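You operate a simulated robot arm through the tools that you are given. There is no shell and no other tool. Be economical: measure what you need, move in short steps, check, and stop when the job is done.

Carry out the task below with a simulated two-armed robot. There is one attempt and no reset: what you move stays moved.

TASK
Close the second drawer from the top of the cable test bench. Pick up the carton marked "Spares" from the cable test bench with one hand, pass it to the other hand and put it on the top of the long black case. Press the router link button three times. The order is free. Set down upright: carton.

The check looks at the end state, three seconds after you hand in, the way a careful person would. Anything else that was tipped, shoved, dropped, spilled or broken makes it a failure.

THE ROBOT
Two 7-joint arms with two-finger grippers on one trunk, on a base that drives. Base frame: it is fixed to the floor where the robot stands at the start and does not move with it; the origin is under the middle of the robot, x ahead of it, y to its left, z up. Readings come in cm, degrees, newtons and seconds.
The left shoulder is at the start at [5, 19.1, 115.9], the right one opposite. With the tool pointing down near the work surface each hand reaches from about 10 to 74 cm from the robot's upright axis, wherever it stands, measured 20 degrees to its own side. Places, roughly: router link button [-550, 380, 110]; second drawer of the cable test bench [70, -30, 60]; top of the long black case [10, -100, 50]. Payload 2.69 kg a hand.
The TCP of each hand is the grasp point between the finger pads, 2 cm short of the fingertips. In the tool frame z runs along the fingers and y along their closing line. The gripper opens to 10 cm. The gripper's body begins 6.3 cm behind the TCP.
Orientation is told as [roll, pitch, yaw] about the base's x, y, z axes, in that order, counted from this pose: with the fingers straight down and closing along the base's y, the tool's x points along the base's -x, its y along +y and its z along -z.

THE INTERFACE
- The arms move only by the tool move_arm. It takes "left_motion", "right_motion" or both (then of equal length, played together; a hand with none holds still); each is a list of rows, each an object of numbers (a shift or turn left out is 0, a gripper value left out holds the last): "x", "y", "z": the shift along the tool's x, y, z in units of 250 mm (1.0 is 250 mm); "ax", "ay", "az": the turn, a rotation vector about the tool's x, y, z in units of 90 degrees (1.0 is 90 degrees); "gripper": the opening in per cent of the stroke, from 0 (shut) to 100 (fully open). In form: [{"x": .., "y": .., "z": .., "ax": .., "ay": .., "az": .., "gripper": ..}, ...]. A call has 1 to 20 rows; each row is the pose to reach, as a shift and turn from the pose commanded when the call began, along the tool's axes at that moment. A call with a number of a shift or a turn outside -1 to 1 is refused whole. A row lasts 0.2 s, in which the tool goes at most 5 cm and 8.6 degrees; a call with a longer step from one row to the next is refused whole, and so is a gripper value outside its range. A pose out of reach is approached as far as the arm can. The call stops where the force on the tool passes 40 N (or 10 N more than at its start, if that is more) or the arm is blocked; 0.2 s more then pass. Each finger travels about 15.3 cm/s and halts on what it meets, pressing with about 27 N; the grip force reading is that of the motor and also rises with nothing between the fingers. The clock runs only during rows and for 0.2 s after the last one: add rows that repeat a pose to give the fingers time. It gives the time, the measured TCP pose, the force on the tool (base axes), the opening and the grip force at its end, in the units of the frame above (readings bear some noise), with the torque about the TCP (base axes, N m) and any sound that the robot's microphone picked up.
- Cameras (640 x 400 px; columns grow to the right, rows downward): "scene" is now at [11.25, -4, 130.91]; the picture's right is [-0.49, -0.87, 0.00], its down [-0.64, 0.36, -0.68] and it looks along [0.59, -0.33, -0.73] (base axes); focal length 265 px, centre (320, 200). "left" rides on the left gripper at [7, 1.9, -9.9] in its tool frame; the picture's right is [-0.26, 0.97, 0.00], its down [-0.75, -0.20, -0.63] and it looks along [-0.61, -0.16, 0.78] (tool axes); focal length 230 px, centre (320, 200). "right" rides on the right gripper at [7, -1.9, -9.9] in its tool frame; the picture's right is [0.26, 0.97, 0.00], its down [-0.75, 0.20, -0.63] and it looks along [-0.61, 0.16, 0.78] (tool axes); focal length 230 px, centre (320, 200). There is no depth. A picture from a camera that has moved, and an enlarged one, comes with that camera's place and axes in the base frame and with its lens.
- snapshot(camera): a new picture of that camera. It takes no simulated time.
- move_column(by): slides the trunk up (or, below 0, down) by that many cm; the arms and the scene camera ride with it, the base frame stays. It gives what a move gives, with no picture.
- steer(legs): drives the robot by 1 to 6 legs, each [ahead, left, turn to the left] in cm, cm and degrees, along the robot's own axes; the way and the turn of a leg run together, so that a leg with both is an arc; at most 150 cm and 180 degrees a leg. The arms and the cameras ride along, it lands a little off, and it stops where it bumps. It gives what a move gives.
- turn_head(pan, tilt): turns the head with the scene camera to pan (to the left, within 80 degrees either way) and tilt (down, from -29 to 69), counted from straight ahead of the robot. It gives what a move gives.
- enlarge(camera, box): a new picture of the part [left, top, right, bottom] of that camera's present view, enlarged. It takes no simulated time.
- finish_job(): hands the job in; it is judged then, once.

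Work in short steps. Places have to be worked out from the pictures, the camera data and where the tool is seen: move nearer, look again, correct. Check each grasp and each placing, and mend what went wrong. You have 165 turns and 118 pictures in all, those below and enlarged ones among them. Open the grippers and draw the arms clear of the work before you hand the job in, unless the task says otherwise; then end with one line.

The tools are called after "Request:" by a JSON object that holds its "name" and its "arguments". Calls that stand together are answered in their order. move_arm: Moves the arms, as the interface text tells. Its arguments: {"type":"object","properties":{"left_motion":{"type":"array"},"right_motion":{"type":"array"}},"required":[]} The other tools are called the same way: move_column (by) slides the trunk up or down; steer (legs) drives the base; turn_head (pan, tilt) turns the head that bears the scene camera; snapshot (camera) takes a picture; enlarge (camera, box) takes an enlarged picture of a part of a camera's view; finish_job () hands the job in.

At the start:

```text
clock: 0.0
left_tool_pos: [44.33, -4.0, 107.31]
left_ee_rot: [0.0, 0.0, 0.0]
left_wrist_force: [1.1, -1.2, -0.5]
left_moment: [0.0, -0.01, 0.0]
left_opening: 10.02
left_finger_force: 0.0
right_tool_pos: [31.45, -40.47, 108.5]
right_ee_rot: [0.0, 0.0, 0.0]
right_wrist_force: [-0.7, 0.0, 0.2]
right_moment: [-0.01, -0.01, -0.02]
right_opening: 10.01
right_finger_force: 0.0
trunk travel left (down, up): [-21.7, 10.6]
robot x, y, heading: [-0.17, -0.01, -0.1]
head pan, tilt: [-29.4, 47.1]
```

scene: 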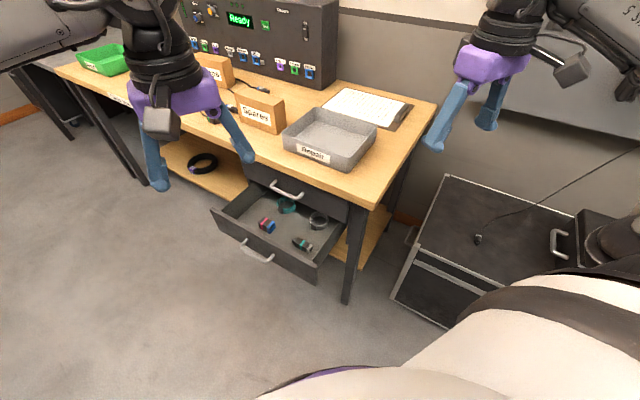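
right: 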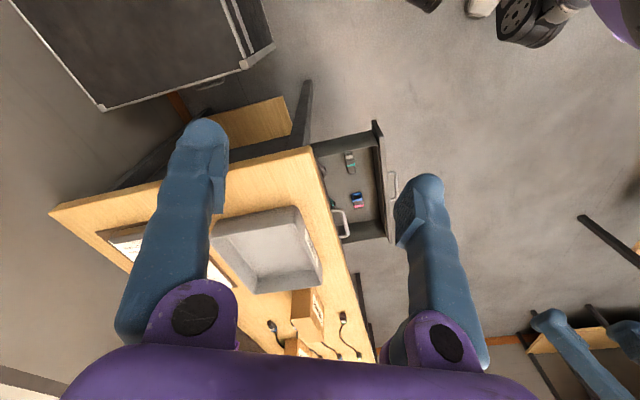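
left: 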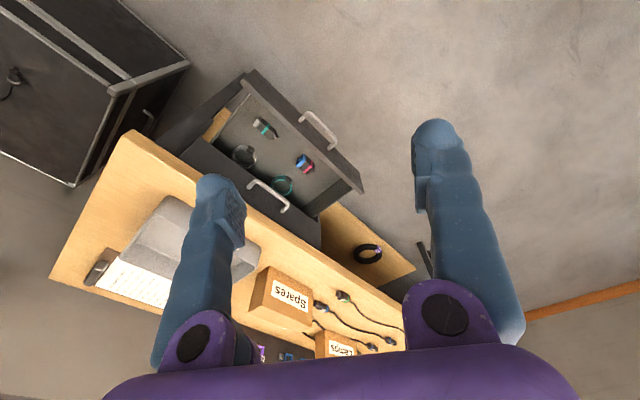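

The scene shows the open second drawer (handle at about [59, -8, 60]) and the Spares carton (about [92, -25, 85]). The bench's front faces (-0.48, 0.88). I'll look around before driving.

Request:
{"name": "turn_head", "arguments": {"pan": -70, "tilt": 40}}

Request:
{"name": "snapshot", "arguments": {"camera": "scene"}}

Request:
{"name": "turn_head", "arguments": {"pan": 0, "tilt": 20}}

Request:
{"name": "snapshot", "arguments": {"camera": "scene"}}

Request:
{"name": "turn_head", "arguments": {"pan": 75, "tilt": 20}}

Request:
{"name": "snapshot", "arguments": {"camera": "scene"}}

```text
clock: 1.1
left_tool_pos: [44.36, -4.07, 107.25]
left_ee_rot: [0.0, -0.1, -0.1]
left_wrist_force: [-0.4, -0.2, -0.7]
left_moment: [0.0, 0.03, 0.01]
left_opening: 9.98
left_finger_force: 0.2
right_tool_pos: [31.44, -40.52, 108.42]
right_ee_rot: [0.0, -0.1, 0.0]
right_wrist_force: [0.2, -1.2, 0.6]
right_moment: [-0.03, 0.02, 0.02]
right_opening: 9.99
right_finger_force: 0.1
trunk travel left (down, up): [-21.7, 10.6]
robot x, y, heading: [-0.19, 0.0, 0.2]
head pan, tilt: [-70.0, 40.0]
```

```text
114 pictures are left
camera scene: at [7.23, -8.09, 131.93], right [-0.94, -0.34, 0.0], down [-0.22, 0.6, -0.77], along [0.26, -0.72, -0.64], focal length 265 px, centre (320, 200)
```

scene: 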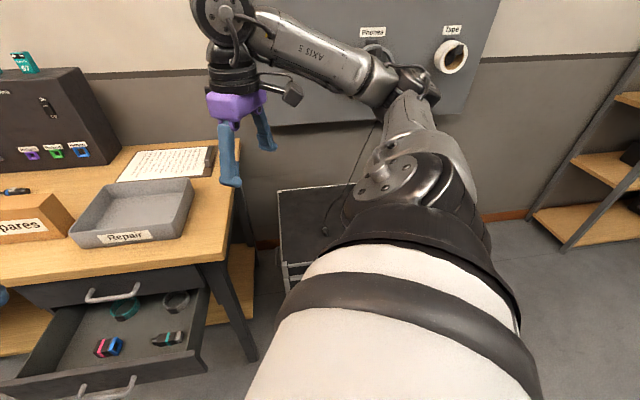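

```text
clock: 2.5
left_tool_pos: [44.31, -3.97, 107.38]
left_ee_rot: [-0.1, -0.1, -0.1]
left_wrist_force: [0.8, -0.4, -0.8]
left_moment: [0.01, 0.0, -0.02]
left_opening: 10.0
left_finger_force: 0.1
right_tool_pos: [31.44, -40.61, 108.62]
right_ee_rot: [0.0, 0.0, 0.0]
right_wrist_force: [0.4, -0.3, -0.2]
right_moment: [0.03, -0.02, 0.0]
right_opening: 10.01
right_finger_force: 0.2
trunk travel left (down, up): [-21.7, 10.6]
robot x, y, heading: [0.14, -0.54, -0.1]
head pan, tilt: [0.0, 20.0]
```

```text
113 pictures are left
camera scene: at [13.62, -0.11, 135.07], right [0.0, -1.0, 0.0], down [-0.34, 0.0, -0.94], along [0.94, 0.0, -0.34], focal length 265 px, centre (320, 200)
```

scene: 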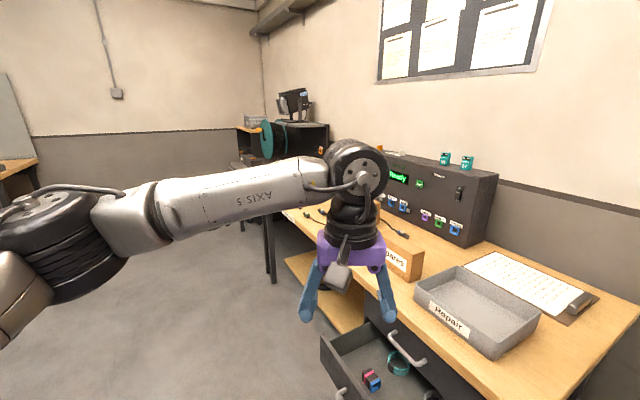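

```text
clock: 4.0
left_tool_pos: [44.33, -4.05, 107.28]
left_ee_rot: [0.0, 0.0, 0.0]
left_wrist_force: [0.0, 0.1, -0.2]
left_moment: [0.01, 0.01, 0.0]
left_opening: 10.0
left_finger_force: 0.1
right_tool_pos: [31.43, -40.63, 108.63]
right_ee_rot: [0.0, 0.0, 0.0]
right_wrist_force: [-0.9, -0.3, -1.2]
right_moment: [-0.01, -0.01, 0.04]
right_opening: 10.02
right_finger_force: 0.1
trunk travel left (down, up): [-21.7, 10.6]
robot x, y, heading: [0.02, 0.06, -0.1]
head pan, tilt: [75.0, 20.0]
```

```text
112 pictures are left
camera scene: at [6.73, 8.89, 135.08], right [0.97, -0.26, 0.0], down [-0.09, -0.33, -0.94], along [0.24, 0.91, -0.34], focal length 265 px, centre (320, 200)
```

scene: 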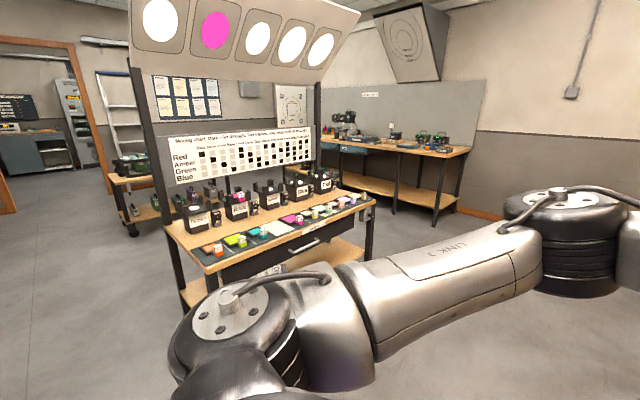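

The bench front normal is roughly (-0.48, 0.88), so I'll turn to face it (heading about -61°), then sidestep left and back so the drawer is ahead of me.

Request:
{"name": "steer", "arguments": {"legs": [[0, 0, -61.4], [-12, 45, 0]]}}

Request:
{"name": "turn_head", "arguments": {"pan": 0, "tilt": 50}}

Request:
{"name": "snapshot", "arguments": {"camera": "scene"}}

Request:
{"name": "snapshot", "arguments": {"camera": "left"}}

```text
clock: 11.2
left_tool_pos: [51.27, -9.37, 107.26]
left_ee_rot: [0.1, 0.1, -62.1]
left_wrist_force: [0.4, -0.3, -0.1]
left_moment: [0.02, -0.01, 0.0]
left_opening: 10.0
left_finger_force: 0.0
right_tool_pos: [12.87, -15.08, 108.56]
right_ee_rot: [-0.1, 0.0, -62.2]
right_wrist_force: [0.5, -0.8, -0.6]
right_moment: [0.01, 0.01, -0.02]
right_opening: 9.99
right_finger_force: 0.0
trunk travel left (down, up): [-21.7, 10.6]
robot x, y, heading: [34.26, 31.75, -62.2]
head pan, tilt: [75.0, 20.0]
```

```text
clock: 12.6
left_tool_pos: [51.18, -9.39, 107.32]
left_ee_rot: [-0.1, 0.1, -62.2]
left_wrist_force: [0.4, -0.2, 0.7]
left_moment: [0.04, -0.03, 0.01]
left_opening: 9.97
left_finger_force: 0.1
right_tool_pos: [12.86, -15.13, 108.43]
right_ee_rot: [0.0, 0.1, -62.1]
right_wrist_force: [0.1, -0.1, -0.1]
right_moment: [-0.02, -0.01, -0.03]
right_opening: 9.99
right_finger_force: 0.0
trunk travel left (down, up): [-21.7, 10.6]
robot x, y, heading: [33.68, 31.66, -62.3]
head pan, tilt: [0.0, 50.0]
```

```text
111 pictures are left
camera scene: at [39.86, 21.16, 130.52], right [-0.88, -0.47, 0.0], down [-0.36, 0.68, -0.64], along [0.3, -0.57, -0.77], focal length 265 px, centre (320, 200)
```

scene: 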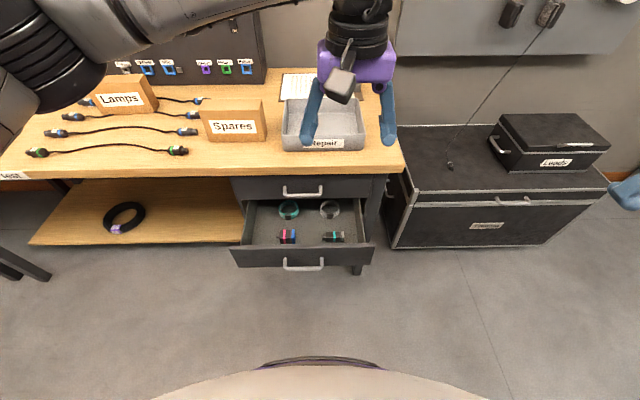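

```text
110 pictures are left
camera left: at [49.64, -2.32, 117.13], right [0.97, 0.22, 0.0], down [0.17, -0.76, 0.63], along [0.14, -0.61, -0.78], focal length 230 px, centre (320, 200)
```

left: 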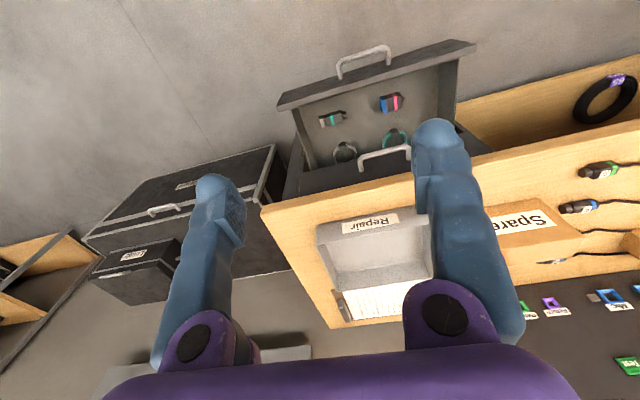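

The view is clear: drawer face at about 49 cm ahead, its front panel z 52–65, handle about z 61. I'll lower the trunk, then swing the left tool to point forward with its fingers shut.

Request:
{"name": "move_column", "arguments": {"by": -20}}

Request:
{"name": "move_arm", "arguments": {"left_motion": [{"x": 0.05, "y": 0.03, "ay": -0.09, "gripper": 0}, {"x": 0.1, "y": 0.07, "ay": -0.18}, {"x": 0.15, "y": 0.1, "ay": -0.27}, {"x": 0.2, "y": 0.14, "ay": -0.36}, {"x": 0.25, "y": 0.17, "ay": -0.45}, {"x": 0.3, "y": 0.21, "ay": -0.54}, {"x": 0.36, "y": 0.24, "ay": -0.63}, {"x": 0.4, "y": 0.28, "ay": -0.72}, {"x": 0.4, "y": 0.32, "ay": -0.81}, {"x": 0.4, "y": 0.36, "ay": -0.9}, {"x": 0.4, "y": 0.36, "ay": -0.95}, {"x": 0.4, "y": 0.36, "ay": -1.0}, {"x": 0.4, "y": 0.36, "ay": -1.0}]}}

Request:
{"name": "snapshot", "arguments": {"camera": "scene"}}

```text
clock: 14.8
left_tool_pos: [51.16, -9.4, 87.33]
left_ee_rot: [0.0, 0.0, -62.2]
left_wrist_force: [0.7, 0.7, -0.5]
left_moment: [0.0, -0.03, 0.01]
left_opening: 9.99
left_finger_force: 0.0
right_tool_pos: [12.83, -15.11, 88.54]
right_ee_rot: [0.1, 0.0, -62.2]
right_wrist_force: [-0.1, 0.1, 0.9]
right_moment: [-0.01, 0.02, -0.02]
right_opening: 9.97
right_finger_force: 0.1
trunk travel left (down, up): [-1.7, 30.6]
robot x, y, heading: [33.99, 31.65, -62.0]
head pan, tilt: [0.0, 50.0]
```

```text
clock: 17.1
left_tool_pos: [54.11, 0.78, 92.87]
left_ee_rot: [-65.4, -70.7, 6.8]
left_wrist_force: [0.5, -0.6, -0.6]
left_moment: [-0.01, -0.02, -0.01]
left_opening: 0.02
left_finger_force: 26.8
left hand out of reach, approached as far as the arm can: row 10
right_tool_pos: [12.86, -15.17, 88.54]
right_ee_rot: [0.0, 0.1, -62.2]
right_wrist_force: [0.5, 0.0, 0.5]
right_moment: [0.02, 0.02, -0.01]
right_opening: 9.99
right_finger_force: 0.0
trunk travel left (down, up): [-1.7, 30.6]
robot x, y, heading: [33.76, 31.32, -62.3]
head pan, tilt: [0.0, 50.0]
stopped in row 11 (left hand): the arm was blocked; the commanded pose is now the measured one
```

```text
109 pictures are left
camera scene: at [39.86, 21.15, 110.51], right [-0.88, -0.47, 0.0], down [-0.36, 0.68, -0.64], along [0.3, -0.57, -0.77], focal length 265 px, centre (320, 200)
```

scene: 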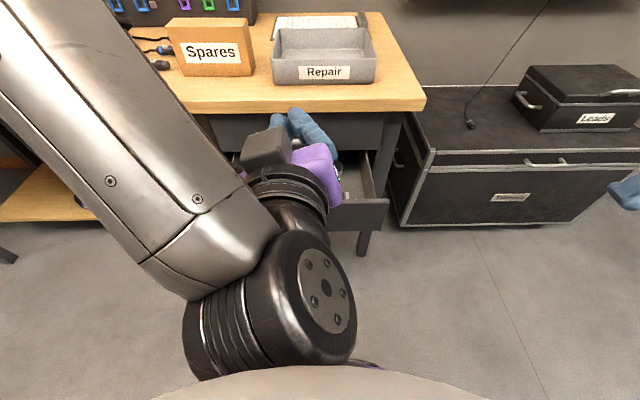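

The wrist was folded too close to the body. I'll back the base up 14 cm for room, then extend the arm forward and down while levelling the tool.

Request:
{"name": "steer", "arguments": {"legs": [[-14, 0, 0]]}}

Request:
{"name": "move_arm", "arguments": {"left_motion": [{"z": 0.15, "ay": -0.03}, {"z": 0.3, "ay": -0.06}, {"z": 0.45, "ay": -0.09}, {"z": 0.6, "x": 0.08, "ay": -0.09}, {"z": 0.66, "x": 0.2, "ay": -0.09}, {"z": 0.7, "x": 0.35, "ay": -0.09}, {"z": 0.74, "x": 0.5, "ay": -0.09}, {"z": 0.77, "x": 0.65, "ay": -0.09}, {"z": 0.8, "x": 0.8, "ay": -0.09}, {"z": 0.8, "x": 0.8, "ay": -0.09}]}}

Request:
{"name": "snapshot", "arguments": {"camera": "scene"}}

Request:
{"name": "snapshot", "arguments": {"camera": "left"}}

```text
clock: 18.4
left_tool_pos: [47.53, 13.17, 93.11]
left_ee_rot: [-65.4, -70.8, 6.8]
left_wrist_force: [-0.2, 0.7, 0.6]
left_moment: [0.0, -0.02, 0.0]
left_opening: 0.0
left_finger_force: 27.1
right_tool_pos: [6.21, -2.74, 88.63]
right_ee_rot: [0.0, -0.1, -62.2]
right_wrist_force: [0.1, 0.0, 0.2]
right_moment: [-0.02, 0.01, 0.0]
right_opening: 10.01
right_finger_force: 0.0
trunk travel left (down, up): [-1.7, 30.6]
robot x, y, heading: [27.5, 44.42, -62.2]
head pan, tilt: [0.0, 50.0]
```

```text
clock: 20.6
left_tool_pos: [50.9, -4.67, 71.51]
left_ee_rot: [-89.5, -72.6, 32.1]
left_wrist_force: [0.1, -0.5, -0.4]
left_moment: [0.01, 0.01, -0.01]
left_opening: 0.0
left_finger_force: 26.8
right_tool_pos: [6.27, -2.76, 88.6]
right_ee_rot: [0.0, 0.0, -62.2]
right_wrist_force: [-0.8, 1.1, 0.0]
right_moment: [-0.02, -0.04, 0.02]
right_opening: 9.97
right_finger_force: 0.1
trunk travel left (down, up): [-1.7, 30.6]
robot x, y, heading: [27.8, 44.17, -62.2]
head pan, tilt: [0.0, 50.0]
```

```text
108 pictures are left
camera scene: at [33.3, 33.55, 110.52], right [-0.88, -0.47, 0.0], down [-0.36, 0.68, -0.64], along [0.3, -0.57, -0.77], focal length 265 px, centre (320, 200)
```

scene: 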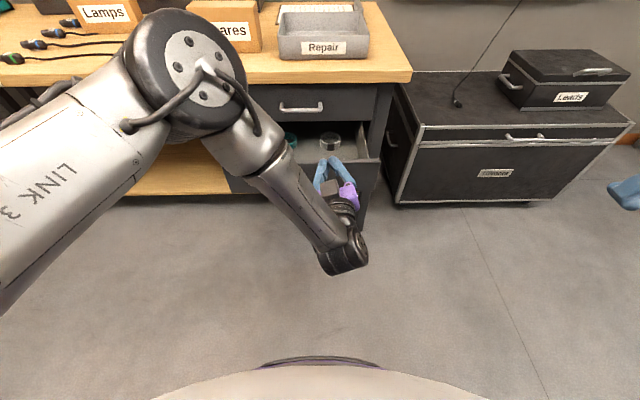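

```text
107 pictures are left
camera left: at [45.31, 3.63, 64.18], right [0.84, 0.54, -0.04], down [-0.31, 0.55, 0.78], along [0.44, -0.64, 0.63], focal length 230 px, centre (320, 200)
```

left: 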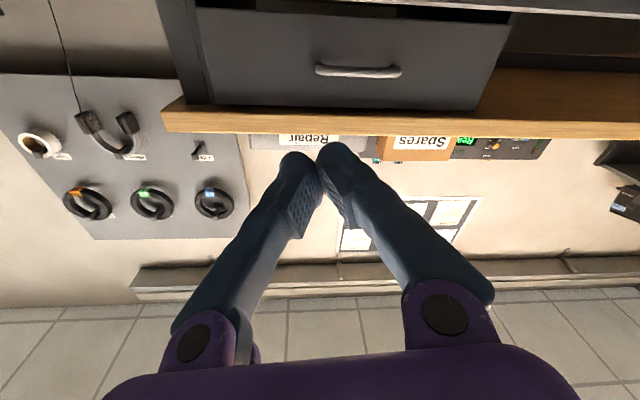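

The tool is now level and pointing at the drawer, about 54 cm ahead and at z 71. I'll lower it to z≈59, just to the right of the drawer handle.

Request:
{"name": "move_arm", "arguments": {"left_motion": [{"x": 0.15}, {"x": 0.3}, {"x": 0.45}, {"x": 0.52}, {"x": 0.52}]}}

Request:
{"name": "snapshot", "arguments": {"camera": "scene"}}

Request:
{"name": "snapshot", "arguments": {"camera": "left"}}

```text
clock: 21.8
left_tool_pos: [47.26, -6.58, 61.86]
left_ee_rot: [-86.7, -72.5, 30.1]
left_wrist_force: [0.5, -0.2, -0.2]
left_moment: [-0.02, 0.01, -0.03]
left_opening: 0.01
left_finger_force: 27.6
left hand out of reach, approached as far as the arm can: row 3, 4, 5
right_tool_pos: [6.24, -2.76, 88.57]
right_ee_rot: [0.0, 0.1, -62.2]
right_wrist_force: [0.1, 0.6, 0.4]
right_moment: [0.04, 0.01, 0.0]
right_opening: 10.0
right_finger_force: 0.1
trunk travel left (down, up): [-1.7, 30.6]
robot x, y, heading: [27.52, 43.94, -62.2]
head pan, tilt: [0.0, 50.0]
```

```text
106 pictures are left
camera scene: at [33.3, 33.56, 110.52], right [-0.88, -0.47, 0.0], down [-0.36, 0.68, -0.64], along [0.3, -0.57, -0.77], focal length 265 px, centre (320, 200)
```

scene: 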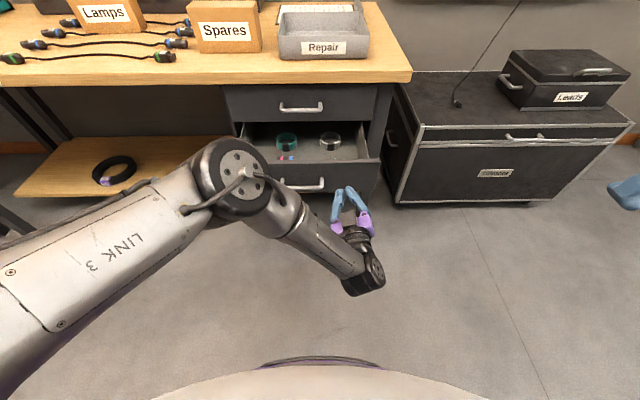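

```text
105 pictures are left
camera left: at [41.48, 1.73, 54.76], right [0.84, 0.55, -0.04], down [-0.31, 0.53, 0.79], along [0.45, -0.64, 0.62], focal length 230 px, centre (320, 200)
```

left: 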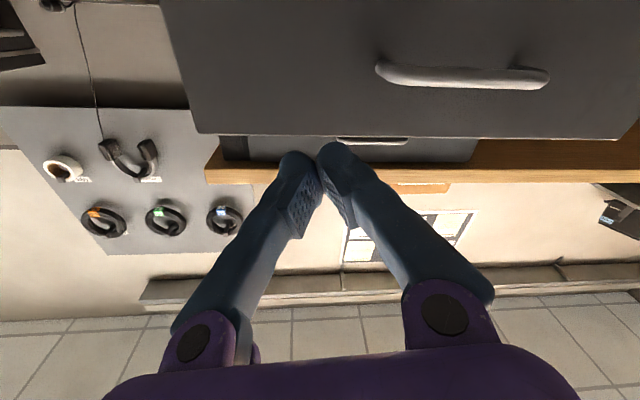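

Fingers are right of the handle, tips about 7 cm from the panel, whose top edge is at z≈63. I'll push forward with a slight descent and let the force stop tell when it is shut.

Request:
{"name": "move_arm", "arguments": {"left_motion": [{"z": 0.1, "x": 0.06}, {"z": 0.18, "x": 0.12, "y": -0.01}, {"z": 0.24, "x": 0.13, "y": -0.02}, {"z": 0.3, "x": 0.13, "y": -0.03}, {"z": 0.36, "x": 0.13, "y": -0.035}, {"z": 0.42, "x": 0.13, "y": -0.04}, {"z": 0.48, "x": 0.13, "y": -0.046}, {"z": 0.54, "x": 0.13, "y": -0.05}, {"z": 0.6, "x": 0.13, "y": -0.057}, {"z": 0.66, "x": 0.13, "y": -0.063}, {"z": 0.72, "x": 0.13, "y": -0.07}, {"z": 0.78, "x": 0.13, "y": -0.075}]}}

Request:
{"name": "snapshot", "arguments": {"camera": "scene"}}

```text
clock: 24.4
left_tool_pos: [54.24, -19.36, 65.83]
left_ee_rot: [-86.8, -72.4, 30.1]
left_wrist_force: [0.6, -0.1, -0.4]
left_moment: [-0.03, -0.02, -0.01]
left_opening: 0.0
left_finger_force: 27.2
left hand out of reach, approached as far as the arm can: row 1, 2, 3, 4, 5, 6, 7, 8, 9, 10, 11, 12
right_tool_pos: [6.32, -2.75, 88.55]
right_ee_rot: [0.0, 0.1, -62.1]
right_wrist_force: [0.1, 0.8, -0.2]
right_moment: [0.0, 0.0, -0.01]
right_opening: 10.02
right_finger_force: 0.0
trunk travel left (down, up): [-1.7, 30.6]
robot x, y, heading: [27.55, 44.12, -62.3]
head pan, tilt: [0.0, 50.0]
```

```text
104 pictures are left
camera scene: at [33.3, 33.56, 110.51], right [-0.88, -0.47, 0.0], down [-0.36, 0.68, -0.64], along [0.3, -0.57, -0.77], focal length 265 px, centre (320, 200)
```

scene: 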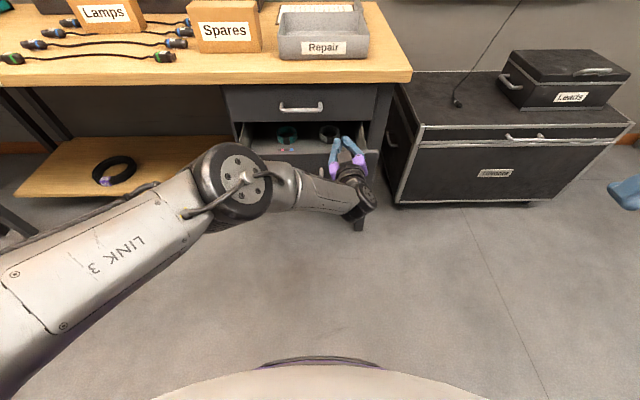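

The arm rode up over the panel (joint limit), with no contact. I'll withdraw up and back and tilt the tool to about 45° down, a friendlier posture for the push.

Request:
{"name": "move_arm", "arguments": {"left_motion": [{"x": -0.15}, {"x": -0.3}, {"x": -0.3, "z": -0.15, "ay": 0.08}, {"x": -0.32, "z": -0.3, "ay": 0.17}, {"x": -0.34, "z": -0.42, "ay": 0.26}, {"x": -0.36, "z": -0.52, "ay": 0.35}, {"x": -0.36, "z": -0.6, "ay": 0.44}, {"x": -0.36, "z": -0.64, "ay": 0.53}, {"x": -0.36, "z": -0.64, "ay": 0.53}]}}

Request:
{"name": "steer", "arguments": {"legs": [[6, -20, 0]]}}

Request:
{"name": "snapshot", "arguments": {"camera": "scene"}}

Request:
{"name": "snapshot", "arguments": {"camera": "left"}}

```text
clock: 26.4
left_tool_pos: [47.85, -4.56, 74.44]
left_ee_rot: [-23.0, -39.7, -42.2]
left_wrist_force: [-0.1, 0.5, 0.2]
left_moment: [0.0, 0.01, -0.04]
left_opening: 0.0
left_finger_force: 26.4
right_tool_pos: [6.31, -2.86, 88.59]
right_ee_rot: [0.0, 0.0, -62.2]
right_wrist_force: [-0.7, -0.7, -0.1]
right_moment: [0.02, -0.03, 0.03]
right_opening: 10.05
right_finger_force: 0.2
trunk travel left (down, up): [-1.7, 30.6]
robot x, y, heading: [27.47, 43.85, -62.3]
head pan, tilt: [0.0, 50.0]
```

```text
clock: 28.8
left_tool_pos: [33.28, -19.03, 74.38]
left_ee_rot: [-22.9, -39.9, -42.1]
left_wrist_force: [0.1, 0.1, -0.1]
left_moment: [0.01, 0.02, 0.05]
left_opening: 0.0
left_finger_force: 26.5
right_tool_pos: [-8.29, -17.44, 88.58]
right_ee_rot: [0.1, 0.0, -62.1]
right_wrist_force: [0.3, -0.3, 0.2]
right_moment: [0.02, 0.03, 0.04]
right_opening: 10.01
right_finger_force: 0.0
trunk travel left (down, up): [-1.7, 30.6]
robot x, y, heading: [13.09, 29.44, -62.1]
head pan, tilt: [0.0, 50.0]
```

```text
103 pictures are left
camera scene: at [18.61, 19.03, 110.52], right [-0.88, -0.47, 0.0], down [-0.36, 0.68, -0.64], along [0.3, -0.57, -0.77], focal length 265 px, centre (320, 200)
```

scene: 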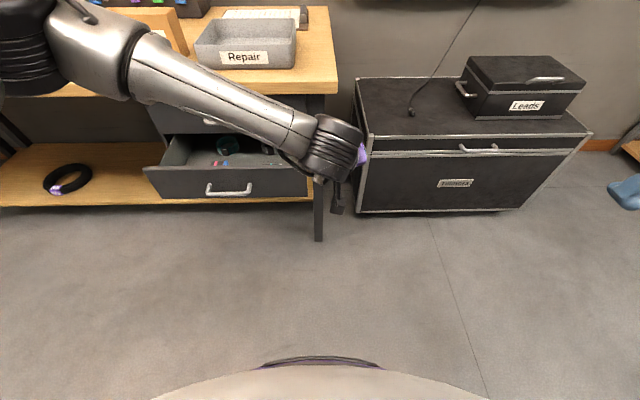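

```text
102 pictures are left
camera left: at [29.1, -7.7, 76.35], right [0.92, 0.37, -0.12], down [0.16, -0.06, 0.99], along [0.35, -0.93, -0.11], focal length 230 px, centre (320, 200)
```

left: 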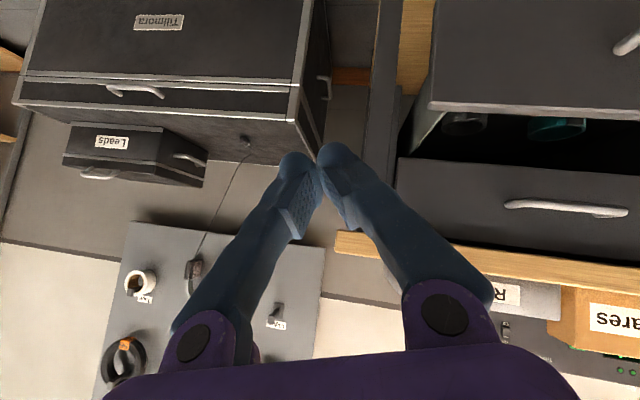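

The robot is now lined up with the drawer on the left arm's side: handle at about f 54.6, l 23. I'll move the tool left and down to z≈59, right of the handle, keeping short of the panel.

Request:
{"name": "move_arm", "arguments": {"left_motion": [{"x": 0.17, "y": 0.02, "z": -0.16}, {"x": 0.2, "y": 0.2, "z": -0.12, "ax": -0.03, "ay": -0.015, "az": -0.035}, {"x": 0.23, "y": 0.38, "z": -0.08, "ax": -0.06, "ay": -0.03, "az": -0.07}, {"x": 0.26, "y": 0.56, "z": -0.04, "ax": -0.096, "ay": -0.045, "az": -0.106}, {"x": 0.29, "y": 0.7, "z": 0.08, "ax": -0.096, "ay": -0.045, "az": -0.106}, {"x": 0.32, "y": 0.82, "z": 0.2, "ax": -0.096, "ay": -0.045, "az": -0.106}, {"x": 0.32, "y": 0.82, "z": 0.2, "ax": -0.096, "ay": -0.045, "az": -0.106}]}}

Request:
{"name": "snapshot", "arguments": {"camera": "scene"}}

Request:
{"name": "snapshot", "arguments": {"camera": "left"}}

```text
refused: row 1 steps farther than a row can; nothing moved
```

```text
101 pictures are left
camera scene: at [18.61, 19.03, 110.52], right [-0.88, -0.47, 0.0], down [-0.36, 0.68, -0.64], along [0.3, -0.57, -0.77], focal length 265 px, centre (320, 200)
```

scene: 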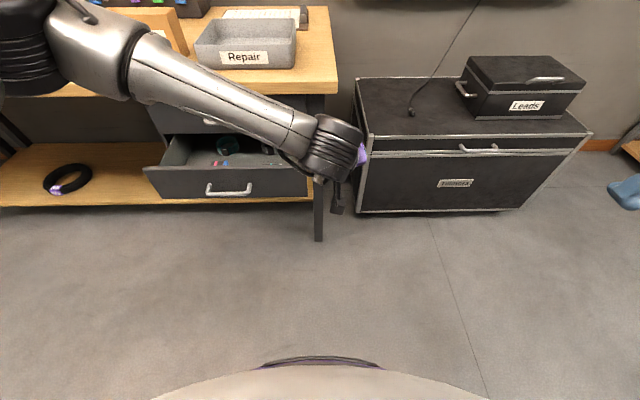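

```text
100 pictures are left
camera left: at [29.1, -7.7, 76.35], right [0.92, 0.37, -0.12], down [0.16, -0.06, 0.99], along [0.35, -0.93, -0.11], focal length 230 px, centre (320, 200)
```

left: 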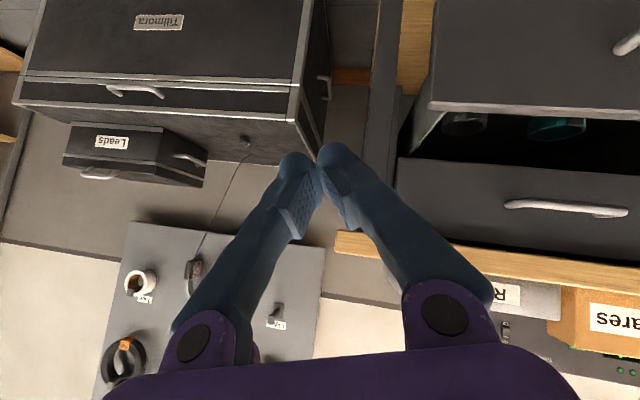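

The first row was a bit too long; I'll split it.

Request:
{"name": "move_arm", "arguments": {"left_motion": [{"x": 0.09, "y": 0.01, "z": -0.08}, {"x": 0.17, "y": 0.04, "z": -0.15}, {"x": 0.2, "y": 0.2, "z": -0.12, "ax": -0.03, "ay": -0.015, "az": -0.035}, {"x": 0.23, "y": 0.38, "z": -0.08, "ax": -0.06, "ay": -0.03, "az": -0.07}, {"x": 0.26, "y": 0.56, "z": -0.04, "ax": -0.096, "ay": -0.045, "az": -0.106}, {"x": 0.29, "y": 0.69, "z": 0.07, "ax": -0.096, "ay": -0.045, "az": -0.106}, {"x": 0.32, "y": 0.82, "z": 0.18, "ax": -0.096, "ay": -0.045, "az": -0.106}, {"x": 0.32, "y": 0.82, "z": 0.2, "ax": -0.096, "ay": -0.045, "az": -0.106}]}}

Request:
{"name": "snapshot", "arguments": {"camera": "scene"}}

Request:
{"name": "snapshot", "arguments": {"camera": "left"}}

```text
clock: 30.6
left_tool_pos: [46.15, -7.77, 59.51]
left_ee_rot: [-23.0, -39.8, -28.6]
left_wrist_force: [-0.5, 0.5, -0.6]
left_moment: [-0.03, -0.01, 0.0]
left_opening: 0.0
left_finger_force: 27.5
right_tool_pos: [-8.36, -17.31, 88.54]
right_ee_rot: [0.0, 0.0, -62.1]
right_wrist_force: [-0.2, 0.4, 0.1]
right_moment: [0.0, 0.0, -0.04]
right_opening: 9.99
right_finger_force: 0.1
trunk travel left (down, up): [-1.7, 30.6]
robot x, y, heading: [13.15, 29.36, -62.2]
head pan, tilt: [0.0, 50.0]
```

```text
99 pictures are left
camera scene: at [18.62, 19.04, 110.52], right [-0.88, -0.47, 0.0], down [-0.36, 0.68, -0.64], along [0.3, -0.57, -0.77], focal length 265 px, centre (320, 200)
```

scene: 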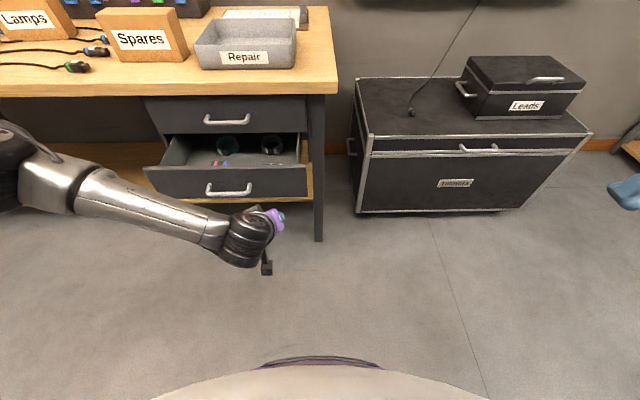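

```text
98 pictures are left
camera left: at [39.42, 2.31, 61.54], right [0.81, 0.57, -0.12], down [0.17, -0.02, 0.99], along [0.56, -0.82, -0.11], focal length 230 px, centre (320, 200)
```

left: 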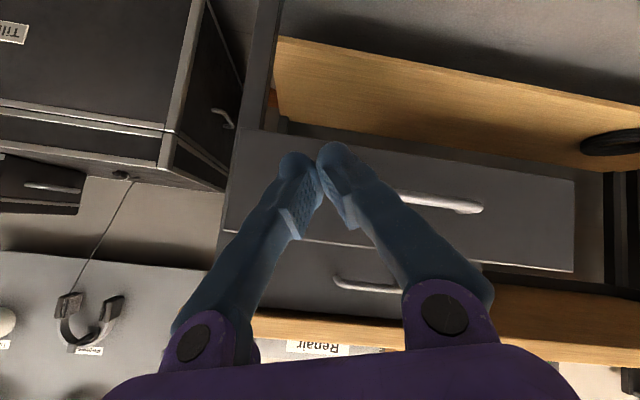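

The fingertips face the panel just right of the handle at mid-height. Now I push straight along the bench normal, about 20 cm, in small rows.

Request:
{"name": "move_arm", "arguments": {"left_motion": [{"x": -0.1, "y": -0.048, "z": 0.113}, {"x": -0.179, "y": -0.084, "z": 0.198}, {"x": -0.23, "y": -0.108, "z": 0.254}, {"x": -0.282, "y": -0.132, "z": 0.311}, {"x": -0.333, "y": -0.156, "z": 0.368}, {"x": -0.384, "y": -0.181, "z": 0.424}, {"x": -0.435, "y": -0.205, "z": 0.481}, {"x": -0.486, "y": -0.229, "z": 0.537}, {"x": -0.512, "y": -0.241, "z": 0.566}]}}

Request:
{"name": "snapshot", "arguments": {"camera": "scene"}}

```text
clock: 32.6
left_tool_pos: [55.4, -25.69, 59.65]
left_ee_rot: [-23.0, -39.8, -28.6]
left_wrist_force: [-0.1, -0.3, 0.2]
left_moment: [-0.01, 0.01, 0.0]
left_opening: 0.01
left_finger_force: 27.1
right_tool_pos: [-8.35, -17.35, 88.61]
right_ee_rot: [0.0, 0.0, -62.1]
right_wrist_force: [0.1, 0.6, -0.2]
right_moment: [-0.02, 0.0, -0.01]
right_opening: 10.02
right_finger_force: 0.0
trunk travel left (down, up): [-1.7, 30.6]
robot x, y, heading: [13.0, 29.31, -62.1]
head pan, tilt: [0.0, 50.0]
```

```text
97 pictures are left
camera scene: at [18.62, 19.04, 110.52], right [-0.88, -0.47, 0.0], down [-0.36, 0.68, -0.64], along [0.3, -0.57, -0.77], focal length 265 px, centre (320, 200)
```

scene: 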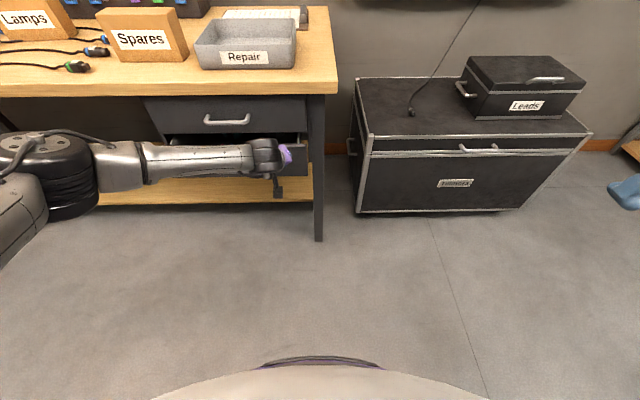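

The drawer is sliding in freely. I continue with smaller rows until it stops.

Request:
{"name": "move_arm", "arguments": {"left_motion": [{"x": -0.026, "y": -0.012, "z": 0.028}, {"x": -0.051, "y": -0.024, "z": 0.057}, {"x": -0.077, "y": -0.036, "z": 0.085}, {"x": -0.102, "y": -0.048, "z": 0.113}, {"x": -0.128, "y": -0.06, "z": 0.141}, {"x": -0.154, "y": -0.072, "z": 0.17}, {"x": -0.179, "y": -0.084, "z": 0.198}, {"x": -0.205, "y": -0.096, "z": 0.226}]}}

Request:
{"name": "snapshot", "arguments": {"camera": "scene"}}

Request:
{"name": "snapshot", "arguments": {"camera": "left"}}

```text
clock: 34.1
left_tool_pos: [57.87, -30.56, 59.14]
left_ee_rot: [-22.6, -39.2, -28.9]
left_wrist_force: [-6.6, 11.9, 1.9]
left_moment: [-0.01, -0.05, -0.04]
left_opening: 0.01
left_finger_force: 27.2
right_tool_pos: [-8.23, -17.36, 88.6]
right_ee_rot: [0.1, -0.1, -62.0]
right_wrist_force: [-0.3, 0.3, 1.4]
right_moment: [-0.02, 0.0, 0.01]
right_opening: 9.97
right_finger_force: 0.0
trunk travel left (down, up): [-1.7, 30.6]
robot x, y, heading: [12.99, 29.78, -61.9]
head pan, tilt: [0.0, 50.0]
stopped in row 7 (left hand): the force on the tool passed its limit at 57 N (the readings are from after the stop); the commanded pose is now the measured one
```

```text
96 pictures are left
camera scene: at [18.56, 19.18, 110.53], right [-0.88, -0.47, 0.0], down [-0.36, 0.68, -0.64], along [0.3, -0.57, -0.77], focal length 265 px, centre (320, 200)
```

scene: 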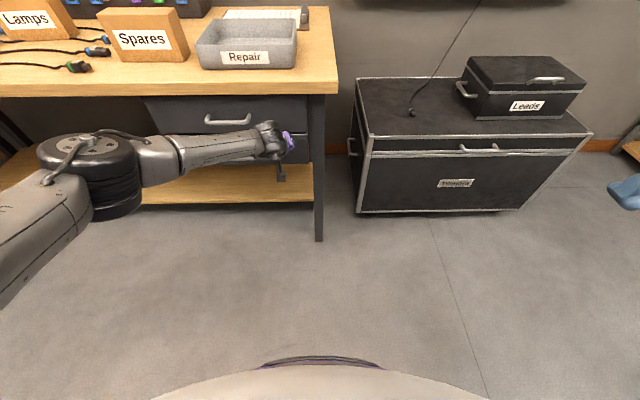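

```text
95 pictures are left
camera left: at [51.23, -20.59, 61.26], right [0.81, 0.57, -0.12], down [0.17, -0.03, 0.98], along [0.56, -0.82, -0.12], focal length 230 px, centre (320, 200)
```

left: 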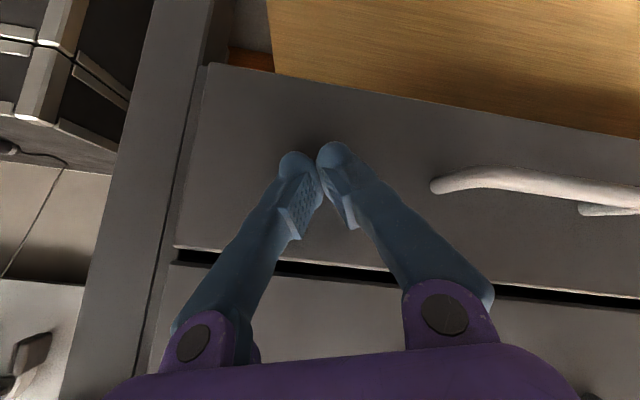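

It hit the stop (57 N spike) and looks flush with the top drawer. I retract to check.

Request:
{"name": "move_arm", "arguments": {"left_motion": [{"x": 0.1, "y": 0.048, "z": -0.113}, {"x": 0.2, "y": 0.096, "z": -0.226}, {"x": 0.3, "y": 0.144, "z": -0.335}, {"x": 0.4, "y": 0.19, "z": -0.44}, {"x": 0.5, "y": 0.235, "z": -0.55}, {"x": 0.5, "y": 0.235, "z": -0.55}]}}

Request:
{"name": "snapshot", "arguments": {"camera": "left"}}

Request:
{"name": "snapshot", "arguments": {"camera": "scene"}}

```text
clock: 35.5
left_tool_pos: [49.05, -13.78, 59.44]
left_ee_rot: [-22.4, -39.3, -28.7]
left_wrist_force: [0.4, -0.1, -0.5]
left_moment: [0.0, 0.01, 0.01]
left_opening: 0.0
left_finger_force: 26.7
right_tool_pos: [-8.3, -17.29, 88.58]
right_ee_rot: [0.0, -0.2, -62.1]
right_wrist_force: [0.1, 0.0, 0.5]
right_moment: [0.0, 0.0, 0.02]
right_opening: 9.97
right_finger_force: 0.1
trunk travel left (down, up): [-1.7, 30.6]
robot x, y, heading: [12.64, 29.13, -61.9]
head pan, tilt: [0.0, 50.0]
```

```text
94 pictures are left
camera left: at [42.29, -3.53, 61.48], right [0.81, 0.57, -0.12], down [0.17, -0.03, 0.98], along [0.56, -0.82, -0.12], focal length 230 px, centre (320, 200)
```

left: 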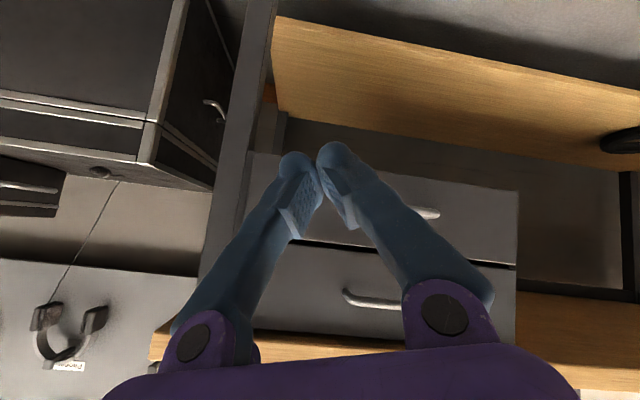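

```text
93 pictures are left
camera scene: at [18.61, 19.1, 110.52], right [-0.88, -0.47, 0.0], down [-0.36, 0.68, -0.64], along [0.3, -0.57, -0.77], focal length 265 px, centre (320, 200)
```

scene: 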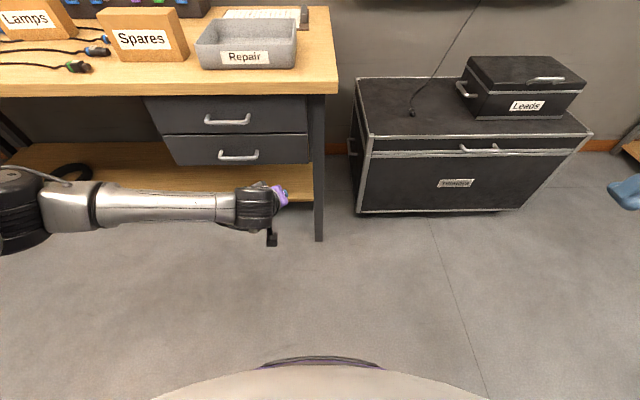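

The drawer is shut flush. Next the carton: I raise the trunk and bring the left tool back to vertical before approaching the bench.

Request:
{"name": "move_column", "arguments": {"by": 28}}

Request:
{"name": "move_arm", "arguments": {"left_motion": [{"x": -0.05, "z": -0.05, "ay": 0.09}, {"x": -0.1, "z": -0.1, "ay": 0.18}, {"x": -0.15, "z": -0.15, "ay": 0.27}, {"x": -0.2, "z": -0.2, "ay": 0.36}, {"x": -0.25, "z": -0.25, "ay": 0.44}, {"x": -0.3, "z": -0.3, "ay": 0.48}, {"x": -0.3, "z": -0.3, "ay": 0.48, "gripper": 100}]}}

```text
clock: 38.3
left_tool_pos: [49.03, -13.73, 87.35]
left_ee_rot: [-22.5, -39.2, -28.8]
left_wrist_force: [-1.1, -0.1, -0.5]
left_moment: [0.0, 0.0, 0.01]
left_opening: 0.01
left_finger_force: 27.2
right_tool_pos: [-8.21, -17.26, 116.48]
right_ee_rot: [0.1, 0.0, -62.0]
right_wrist_force: [0.5, -0.6, -0.2]
right_moment: [0.01, 0.01, 0.02]
right_opening: 9.99
right_finger_force: 0.0
trunk travel left (down, up): [-29.7, 2.6]
robot x, y, heading: [12.81, 29.84, -62.1]
head pan, tilt: [0.0, 50.0]
```

```text
clock: 39.9
left_tool_pos: [51.58, -11.73, 97.53]
left_ee_rot: [-17.2, 1.7, -44.1]
left_wrist_force: [-0.9, 0.1, 0.3]
left_moment: [-0.01, 0.0, -0.01]
left_opening: 9.99
left_finger_force: 0.1
right_tool_pos: [-8.24, -17.33, 116.58]
right_ee_rot: [0.0, -0.1, -62.0]
right_wrist_force: [-0.1, 0.6, 0.1]
right_moment: [0.01, 0.01, -0.03]
right_opening: 10.0
right_finger_force: 0.1
trunk travel left (down, up): [-29.7, 2.6]
robot x, y, heading: [12.8, 29.39, -62.0]
head pan, tilt: [0.0, 50.0]
```

I level the remaining roll (-17°) and raise the hand further, then yaw by about -108° so the fingers close along the carton's depth with the camera to the left.

Request:
{"name": "move_arm", "arguments": {"left_motion": [{"z": -0.12, "ax": -0.08, "ay": -0.01}, {"z": -0.25, "ax": -0.16, "ay": -0.019}, {"z": -0.35, "ax": -0.191, "ay": -0.019}, {"z": -0.35, "ax": -0.191, "ay": -0.019}]}}

Request:
{"name": "move_arm", "arguments": {"left_motion": [{"az": 0.09}, {"az": 0.18}, {"az": 0.27}, {"az": 0.36}, {"az": 0.45}, {"az": 0.54}, {"az": 0.63}, {"az": 0.72}, {"az": 0.81}, {"az": 0.9}, {"az": 0.99}, {"az": 0.99}]}}

Request:
{"name": "snapshot", "arguments": {"camera": "scene"}}

```text
clock: 40.9
left_tool_pos: [53.67, -10.13, 105.9]
left_ee_rot: [0.0, -0.1, -43.7]
left_wrist_force: [-0.7, -0.1, 0.0]
left_moment: [0.02, -0.03, 0.0]
left_opening: 9.99
left_finger_force: 0.0
right_tool_pos: [-8.24, -17.21, 116.5]
right_ee_rot: [0.0, 0.1, -61.9]
right_wrist_force: [0.5, 0.5, -0.6]
right_moment: [0.01, 0.01, 0.01]
right_opening: 10.03
right_finger_force: 0.1
trunk travel left (down, up): [-29.7, 2.6]
robot x, y, heading: [13.02, 29.24, -62.1]
head pan, tilt: [0.0, 50.0]
```

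```text
clock: 43.5
left_tool_pos: [53.26, -5.14, 104.69]
left_ee_rot: [2.4, -1.2, -114.8]
left_wrist_force: [0.4, -0.1, 0.2]
left_moment: [-0.01, -0.01, -0.02]
left_opening: 10.0
left_finger_force: 0.1
left hand out of reach, approached as far as the arm can: row 9, 10, 11, 12
right_tool_pos: [-8.3, -17.18, 116.56]
right_ee_rot: [0.0, 0.0, -62.1]
right_wrist_force: [-0.4, -0.4, 0.2]
right_moment: [0.01, 0.01, -0.03]
right_opening: 9.99
right_finger_force: 0.0
trunk travel left (down, up): [-29.7, 2.6]
robot x, y, heading: [12.78, 29.61, -62.2]
head pan, tilt: [0.0, 50.0]
```

```text
92 pictures are left
camera scene: at [18.62, 19.14, 138.52], right [-0.88, -0.47, 0.0], down [-0.36, 0.68, -0.64], along [0.3, -0.57, -0.77], focal length 265 px, centre (320, 200)
```

scene: 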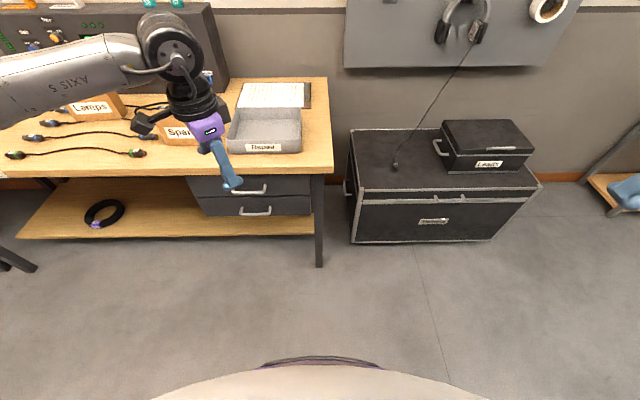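

The left wrist stops at about -53° relative to the robot. I test the other direction, since the wanted closing line can also be met from the + side.

Request:
{"name": "move_arm", "arguments": {"left_motion": [{"az": -0.09}, {"az": -0.18}, {"az": -0.27}, {"az": -0.36}, {"az": -0.45}, {"az": -0.54}, {"az": -0.63}, {"az": -0.72}, {"az": -0.81}, {"az": -0.9}, {"az": -0.99}, {"az": -0.99}]}}

Request:
{"name": "move_arm", "arguments": {"left_motion": [{"az": -0.09}, {"az": -0.18}, {"az": -0.27}, {"az": -0.36}, {"az": -0.45}, {"az": -0.54}, {"az": -0.63}, {"az": -0.63}]}}

Request:
{"name": "turn_head", "arguments": {"pan": 30, "tilt": 40}}

Request:
{"name": "snapshot", "arguments": {"camera": "scene"}}

```text
clock: 46.1
left_tool_pos: [53.31, -5.35, 104.54]
left_ee_rot: [-1.1, -2.3, -25.4]
left_wrist_force: [0.6, 0.0, 0.4]
left_moment: [0.02, -0.01, -0.02]
left_opening: 9.99
left_finger_force: 0.2
right_tool_pos: [-8.35, -17.31, 116.49]
right_ee_rot: [0.0, -0.1, -61.9]
right_wrist_force: [0.1, -0.6, -0.1]
right_moment: [0.02, 0.0, 0.01]
right_opening: 10.01
right_finger_force: 0.0
trunk travel left (down, up): [-29.7, 2.6]
robot x, y, heading: [12.81, 29.89, -61.9]
head pan, tilt: [0.0, 50.0]
```

```text
clock: 47.9
left_tool_pos: [53.36, -5.32, 104.7]
left_ee_rot: [-2.6, -0.4, 31.2]
left_wrist_force: [-0.2, 0.7, 0.1]
left_moment: [0.0, -0.05, -0.01]
left_opening: 10.0
left_finger_force: 0.0
right_tool_pos: [-8.3, -17.32, 116.55]
right_ee_rot: [0.0, 0.0, -61.9]
right_wrist_force: [0.2, -0.2, 0.0]
right_moment: [-0.01, 0.01, -0.04]
right_opening: 9.98
right_finger_force: 0.1
trunk travel left (down, up): [-29.7, 2.6]
robot x, y, heading: [12.24, 29.89, -61.9]
head pan, tilt: [0.0, 50.0]
```

```text
clock: 48.9
left_tool_pos: [53.42, -5.19, 104.58]
left_ee_rot: [-2.6, -0.5, 31.1]
left_wrist_force: [-0.1, -0.2, 0.7]
left_moment: [0.01, 0.0, 0.02]
left_opening: 10.02
left_finger_force: 0.1
right_tool_pos: [-8.29, -17.32, 116.56]
right_ee_rot: [0.0, 0.0, -62.0]
right_wrist_force: [-0.2, -0.8, 1.3]
right_moment: [-0.01, 0.01, -0.01]
right_opening: 10.01
right_finger_force: 0.2
trunk travel left (down, up): [-29.7, 2.6]
robot x, y, heading: [13.13, 29.51, -62.1]
head pan, tilt: [30.0, 40.0]
```

```text
91 pictures are left
camera scene: at [22.2, 21.38, 139.93], right [-0.53, -0.85, 0.0], down [-0.55, 0.34, -0.77], along [0.65, -0.41, -0.64], focal length 265 px, centre (320, 200)
```

scene: 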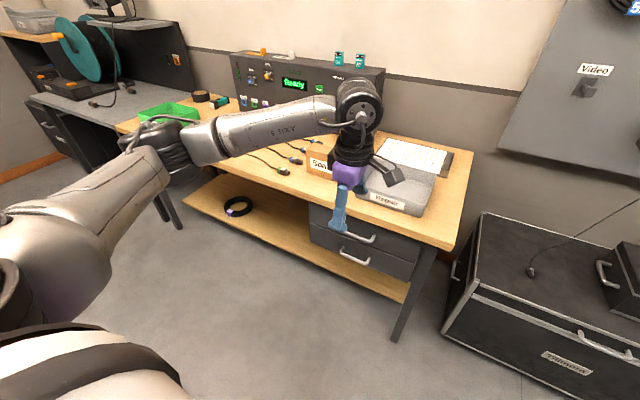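

The left hand reaches +93° freely, so it can grip the carton from above with me facing the bench, with its camera to the right. I drive in: forward 35, left 30.

Request:
{"name": "steer", "arguments": {"legs": [[0, 30, 0], [35, 0, 0]]}}

Request:
{"name": "turn_head", "arguments": {"pan": 10, "tilt": 50}}

Request:
{"name": "snapshot", "arguments": {"camera": "scene"}}

Request:
{"name": "snapshot", "arguments": {"camera": "left"}}

```text
clock: 54.0
left_tool_pos: [96.2, -21.77, 104.61]
left_ee_rot: [-2.6, -0.3, 31.1]
left_wrist_force: [0.6, 0.4, 0.0]
left_moment: [0.03, 0.01, 0.03]
left_opening: 9.99
left_finger_force: 0.1
right_tool_pos: [34.73, -33.91, 116.55]
right_ee_rot: [-0.1, 0.0, -61.9]
right_wrist_force: [0.8, 0.2, -0.6]
right_moment: [0.01, -0.01, -0.01]
right_opening: 10.03
right_finger_force: 0.2
trunk travel left (down, up): [-29.7, 2.6]
robot x, y, heading: [55.6, 12.82, -62.0]
head pan, tilt: [30.0, 40.0]
```

```text
clock: 54.8
left_tool_pos: [96.23, -21.82, 104.66]
left_ee_rot: [-2.6, -0.4, 31.1]
left_wrist_force: [-0.4, 0.1, -0.6]
left_moment: [-0.02, -0.01, 0.01]
left_opening: 10.01
left_finger_force: 0.0
right_tool_pos: [34.64, -33.88, 116.48]
right_ee_rot: [0.0, 0.0, -61.9]
right_wrist_force: [0.0, -0.2, 0.4]
right_moment: [0.01, -0.03, -0.01]
right_opening: 9.99
right_finger_force: 0.1
trunk travel left (down, up): [-29.7, 2.6]
robot x, y, heading: [55.45, 12.98, -61.9]
head pan, tilt: [10.0, 50.0]
```

```text
90 pictures are left
camera scene: at [62.63, 3.31, 138.52], right [-0.79, -0.62, 0.0], down [-0.47, 0.6, -0.64], along [0.4, -0.51, -0.77], focal length 265 px, centre (320, 200)
```

scene: 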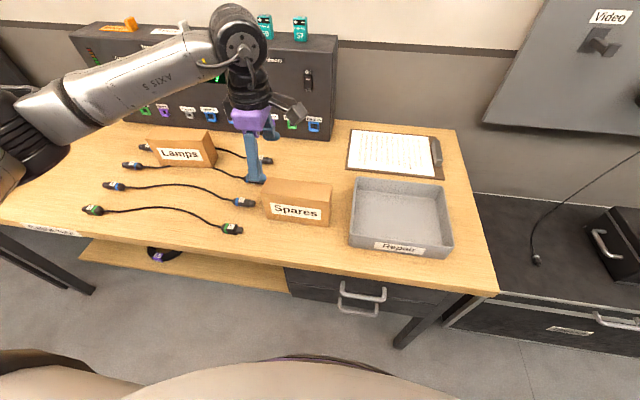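

```text
89 pictures are left
camera left: at [89.1, -23.38, 114.37], right [-0.28, 0.96, -0.04], down [0.73, 0.24, 0.64], along [0.63, 0.15, -0.76], focal length 230 px, centre (320, 200)
```

left: 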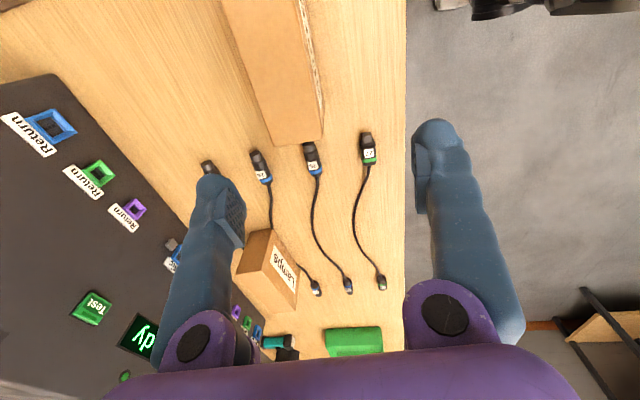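

Let me enlarge the carton to measure its corners.

Request:
{"name": "enlarge", "arguments": {"camera": "scene", "box": [240, 160, 360, 235]}}

```text
5.33 times, centred on (300, 198) of scene
camera zoom: at [62.63, 3.31, 138.52], right [-0.79, -0.62, 0.0], down [-0.47, 0.6, -0.64], along [0.4, -0.51, -0.77], focal length 1413 px, centre (427, 213)
```

zoom: 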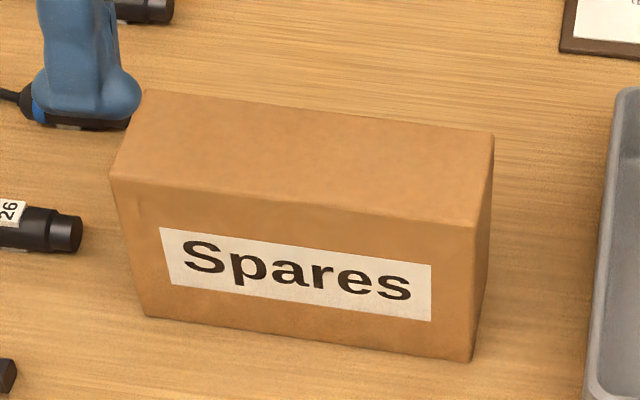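

Carton measured: about 17×6×11 cm, centre at f 55, l 15 in the robot frame, top z≈89.4, aligned with the bench. I align the left hand above its left half (l≈19.6).

Request:
{"name": "move_arm", "arguments": {"left_motion": [{"y": -0.1, "ax": -0.015, "az": 0.017}, {"y": -0.2, "ax": -0.029, "az": 0.034}, {"y": -0.2, "ax": -0.029, "az": 0.034}]}}

Request:
{"name": "snapshot", "arguments": {"camera": "left"}}

Request:
{"name": "enlarge", "arguments": {"camera": "scene", "box": [220, 80, 380, 240]}}

```text
clock: 55.6
left_tool_pos: [98.75, -26.12, 104.93]
left_ee_rot: [0.1, -0.4, 28.0]
left_wrist_force: [0.0, 0.1, 0.6]
left_moment: [0.03, -0.01, -0.03]
left_opening: 9.98
left_finger_force: 0.0
right_tool_pos: [34.66, -33.84, 116.62]
right_ee_rot: [0.0, 0.0, -61.9]
right_wrist_force: [-0.6, 0.5, 0.9]
right_moment: [-0.02, 0.0, -0.01]
right_opening: 9.98
right_finger_force: 0.1
trunk travel left (down, up): [-29.7, 2.6]
robot x, y, heading: [55.67, 13.09, -62.2]
head pan, tilt: [10.0, 50.0]
```

```text
87 pictures are left
camera left: at [91.77, -27.68, 114.69], right [-0.23, 0.97, 0.0], down [0.75, 0.17, 0.64], along [0.62, 0.15, -0.77], focal length 230 px, centre (320, 200)
```

left: 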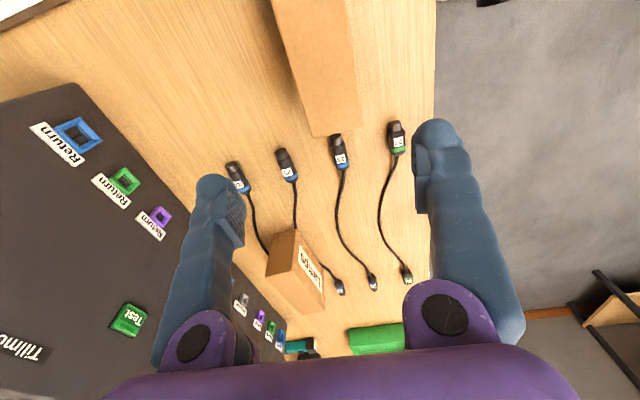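

```text
2.50 times, centred on (300, 160) of scene
camera zoom: at [62.63, 3.33, 138.52], right [-0.79, -0.62, 0.0], down [-0.47, 0.6, -0.64], along [0.4, -0.51, -0.77], focal length 662 px, centre (370, 300)
```

zoom: 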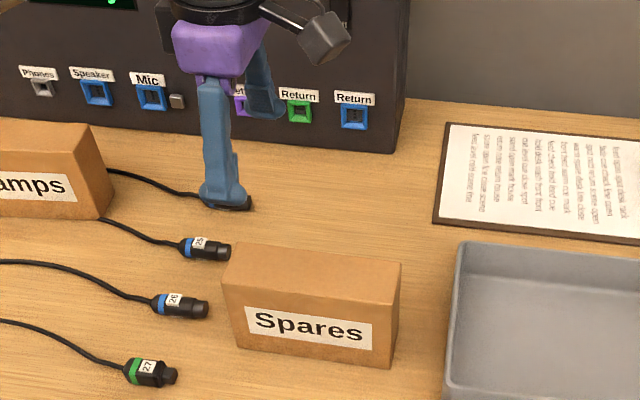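

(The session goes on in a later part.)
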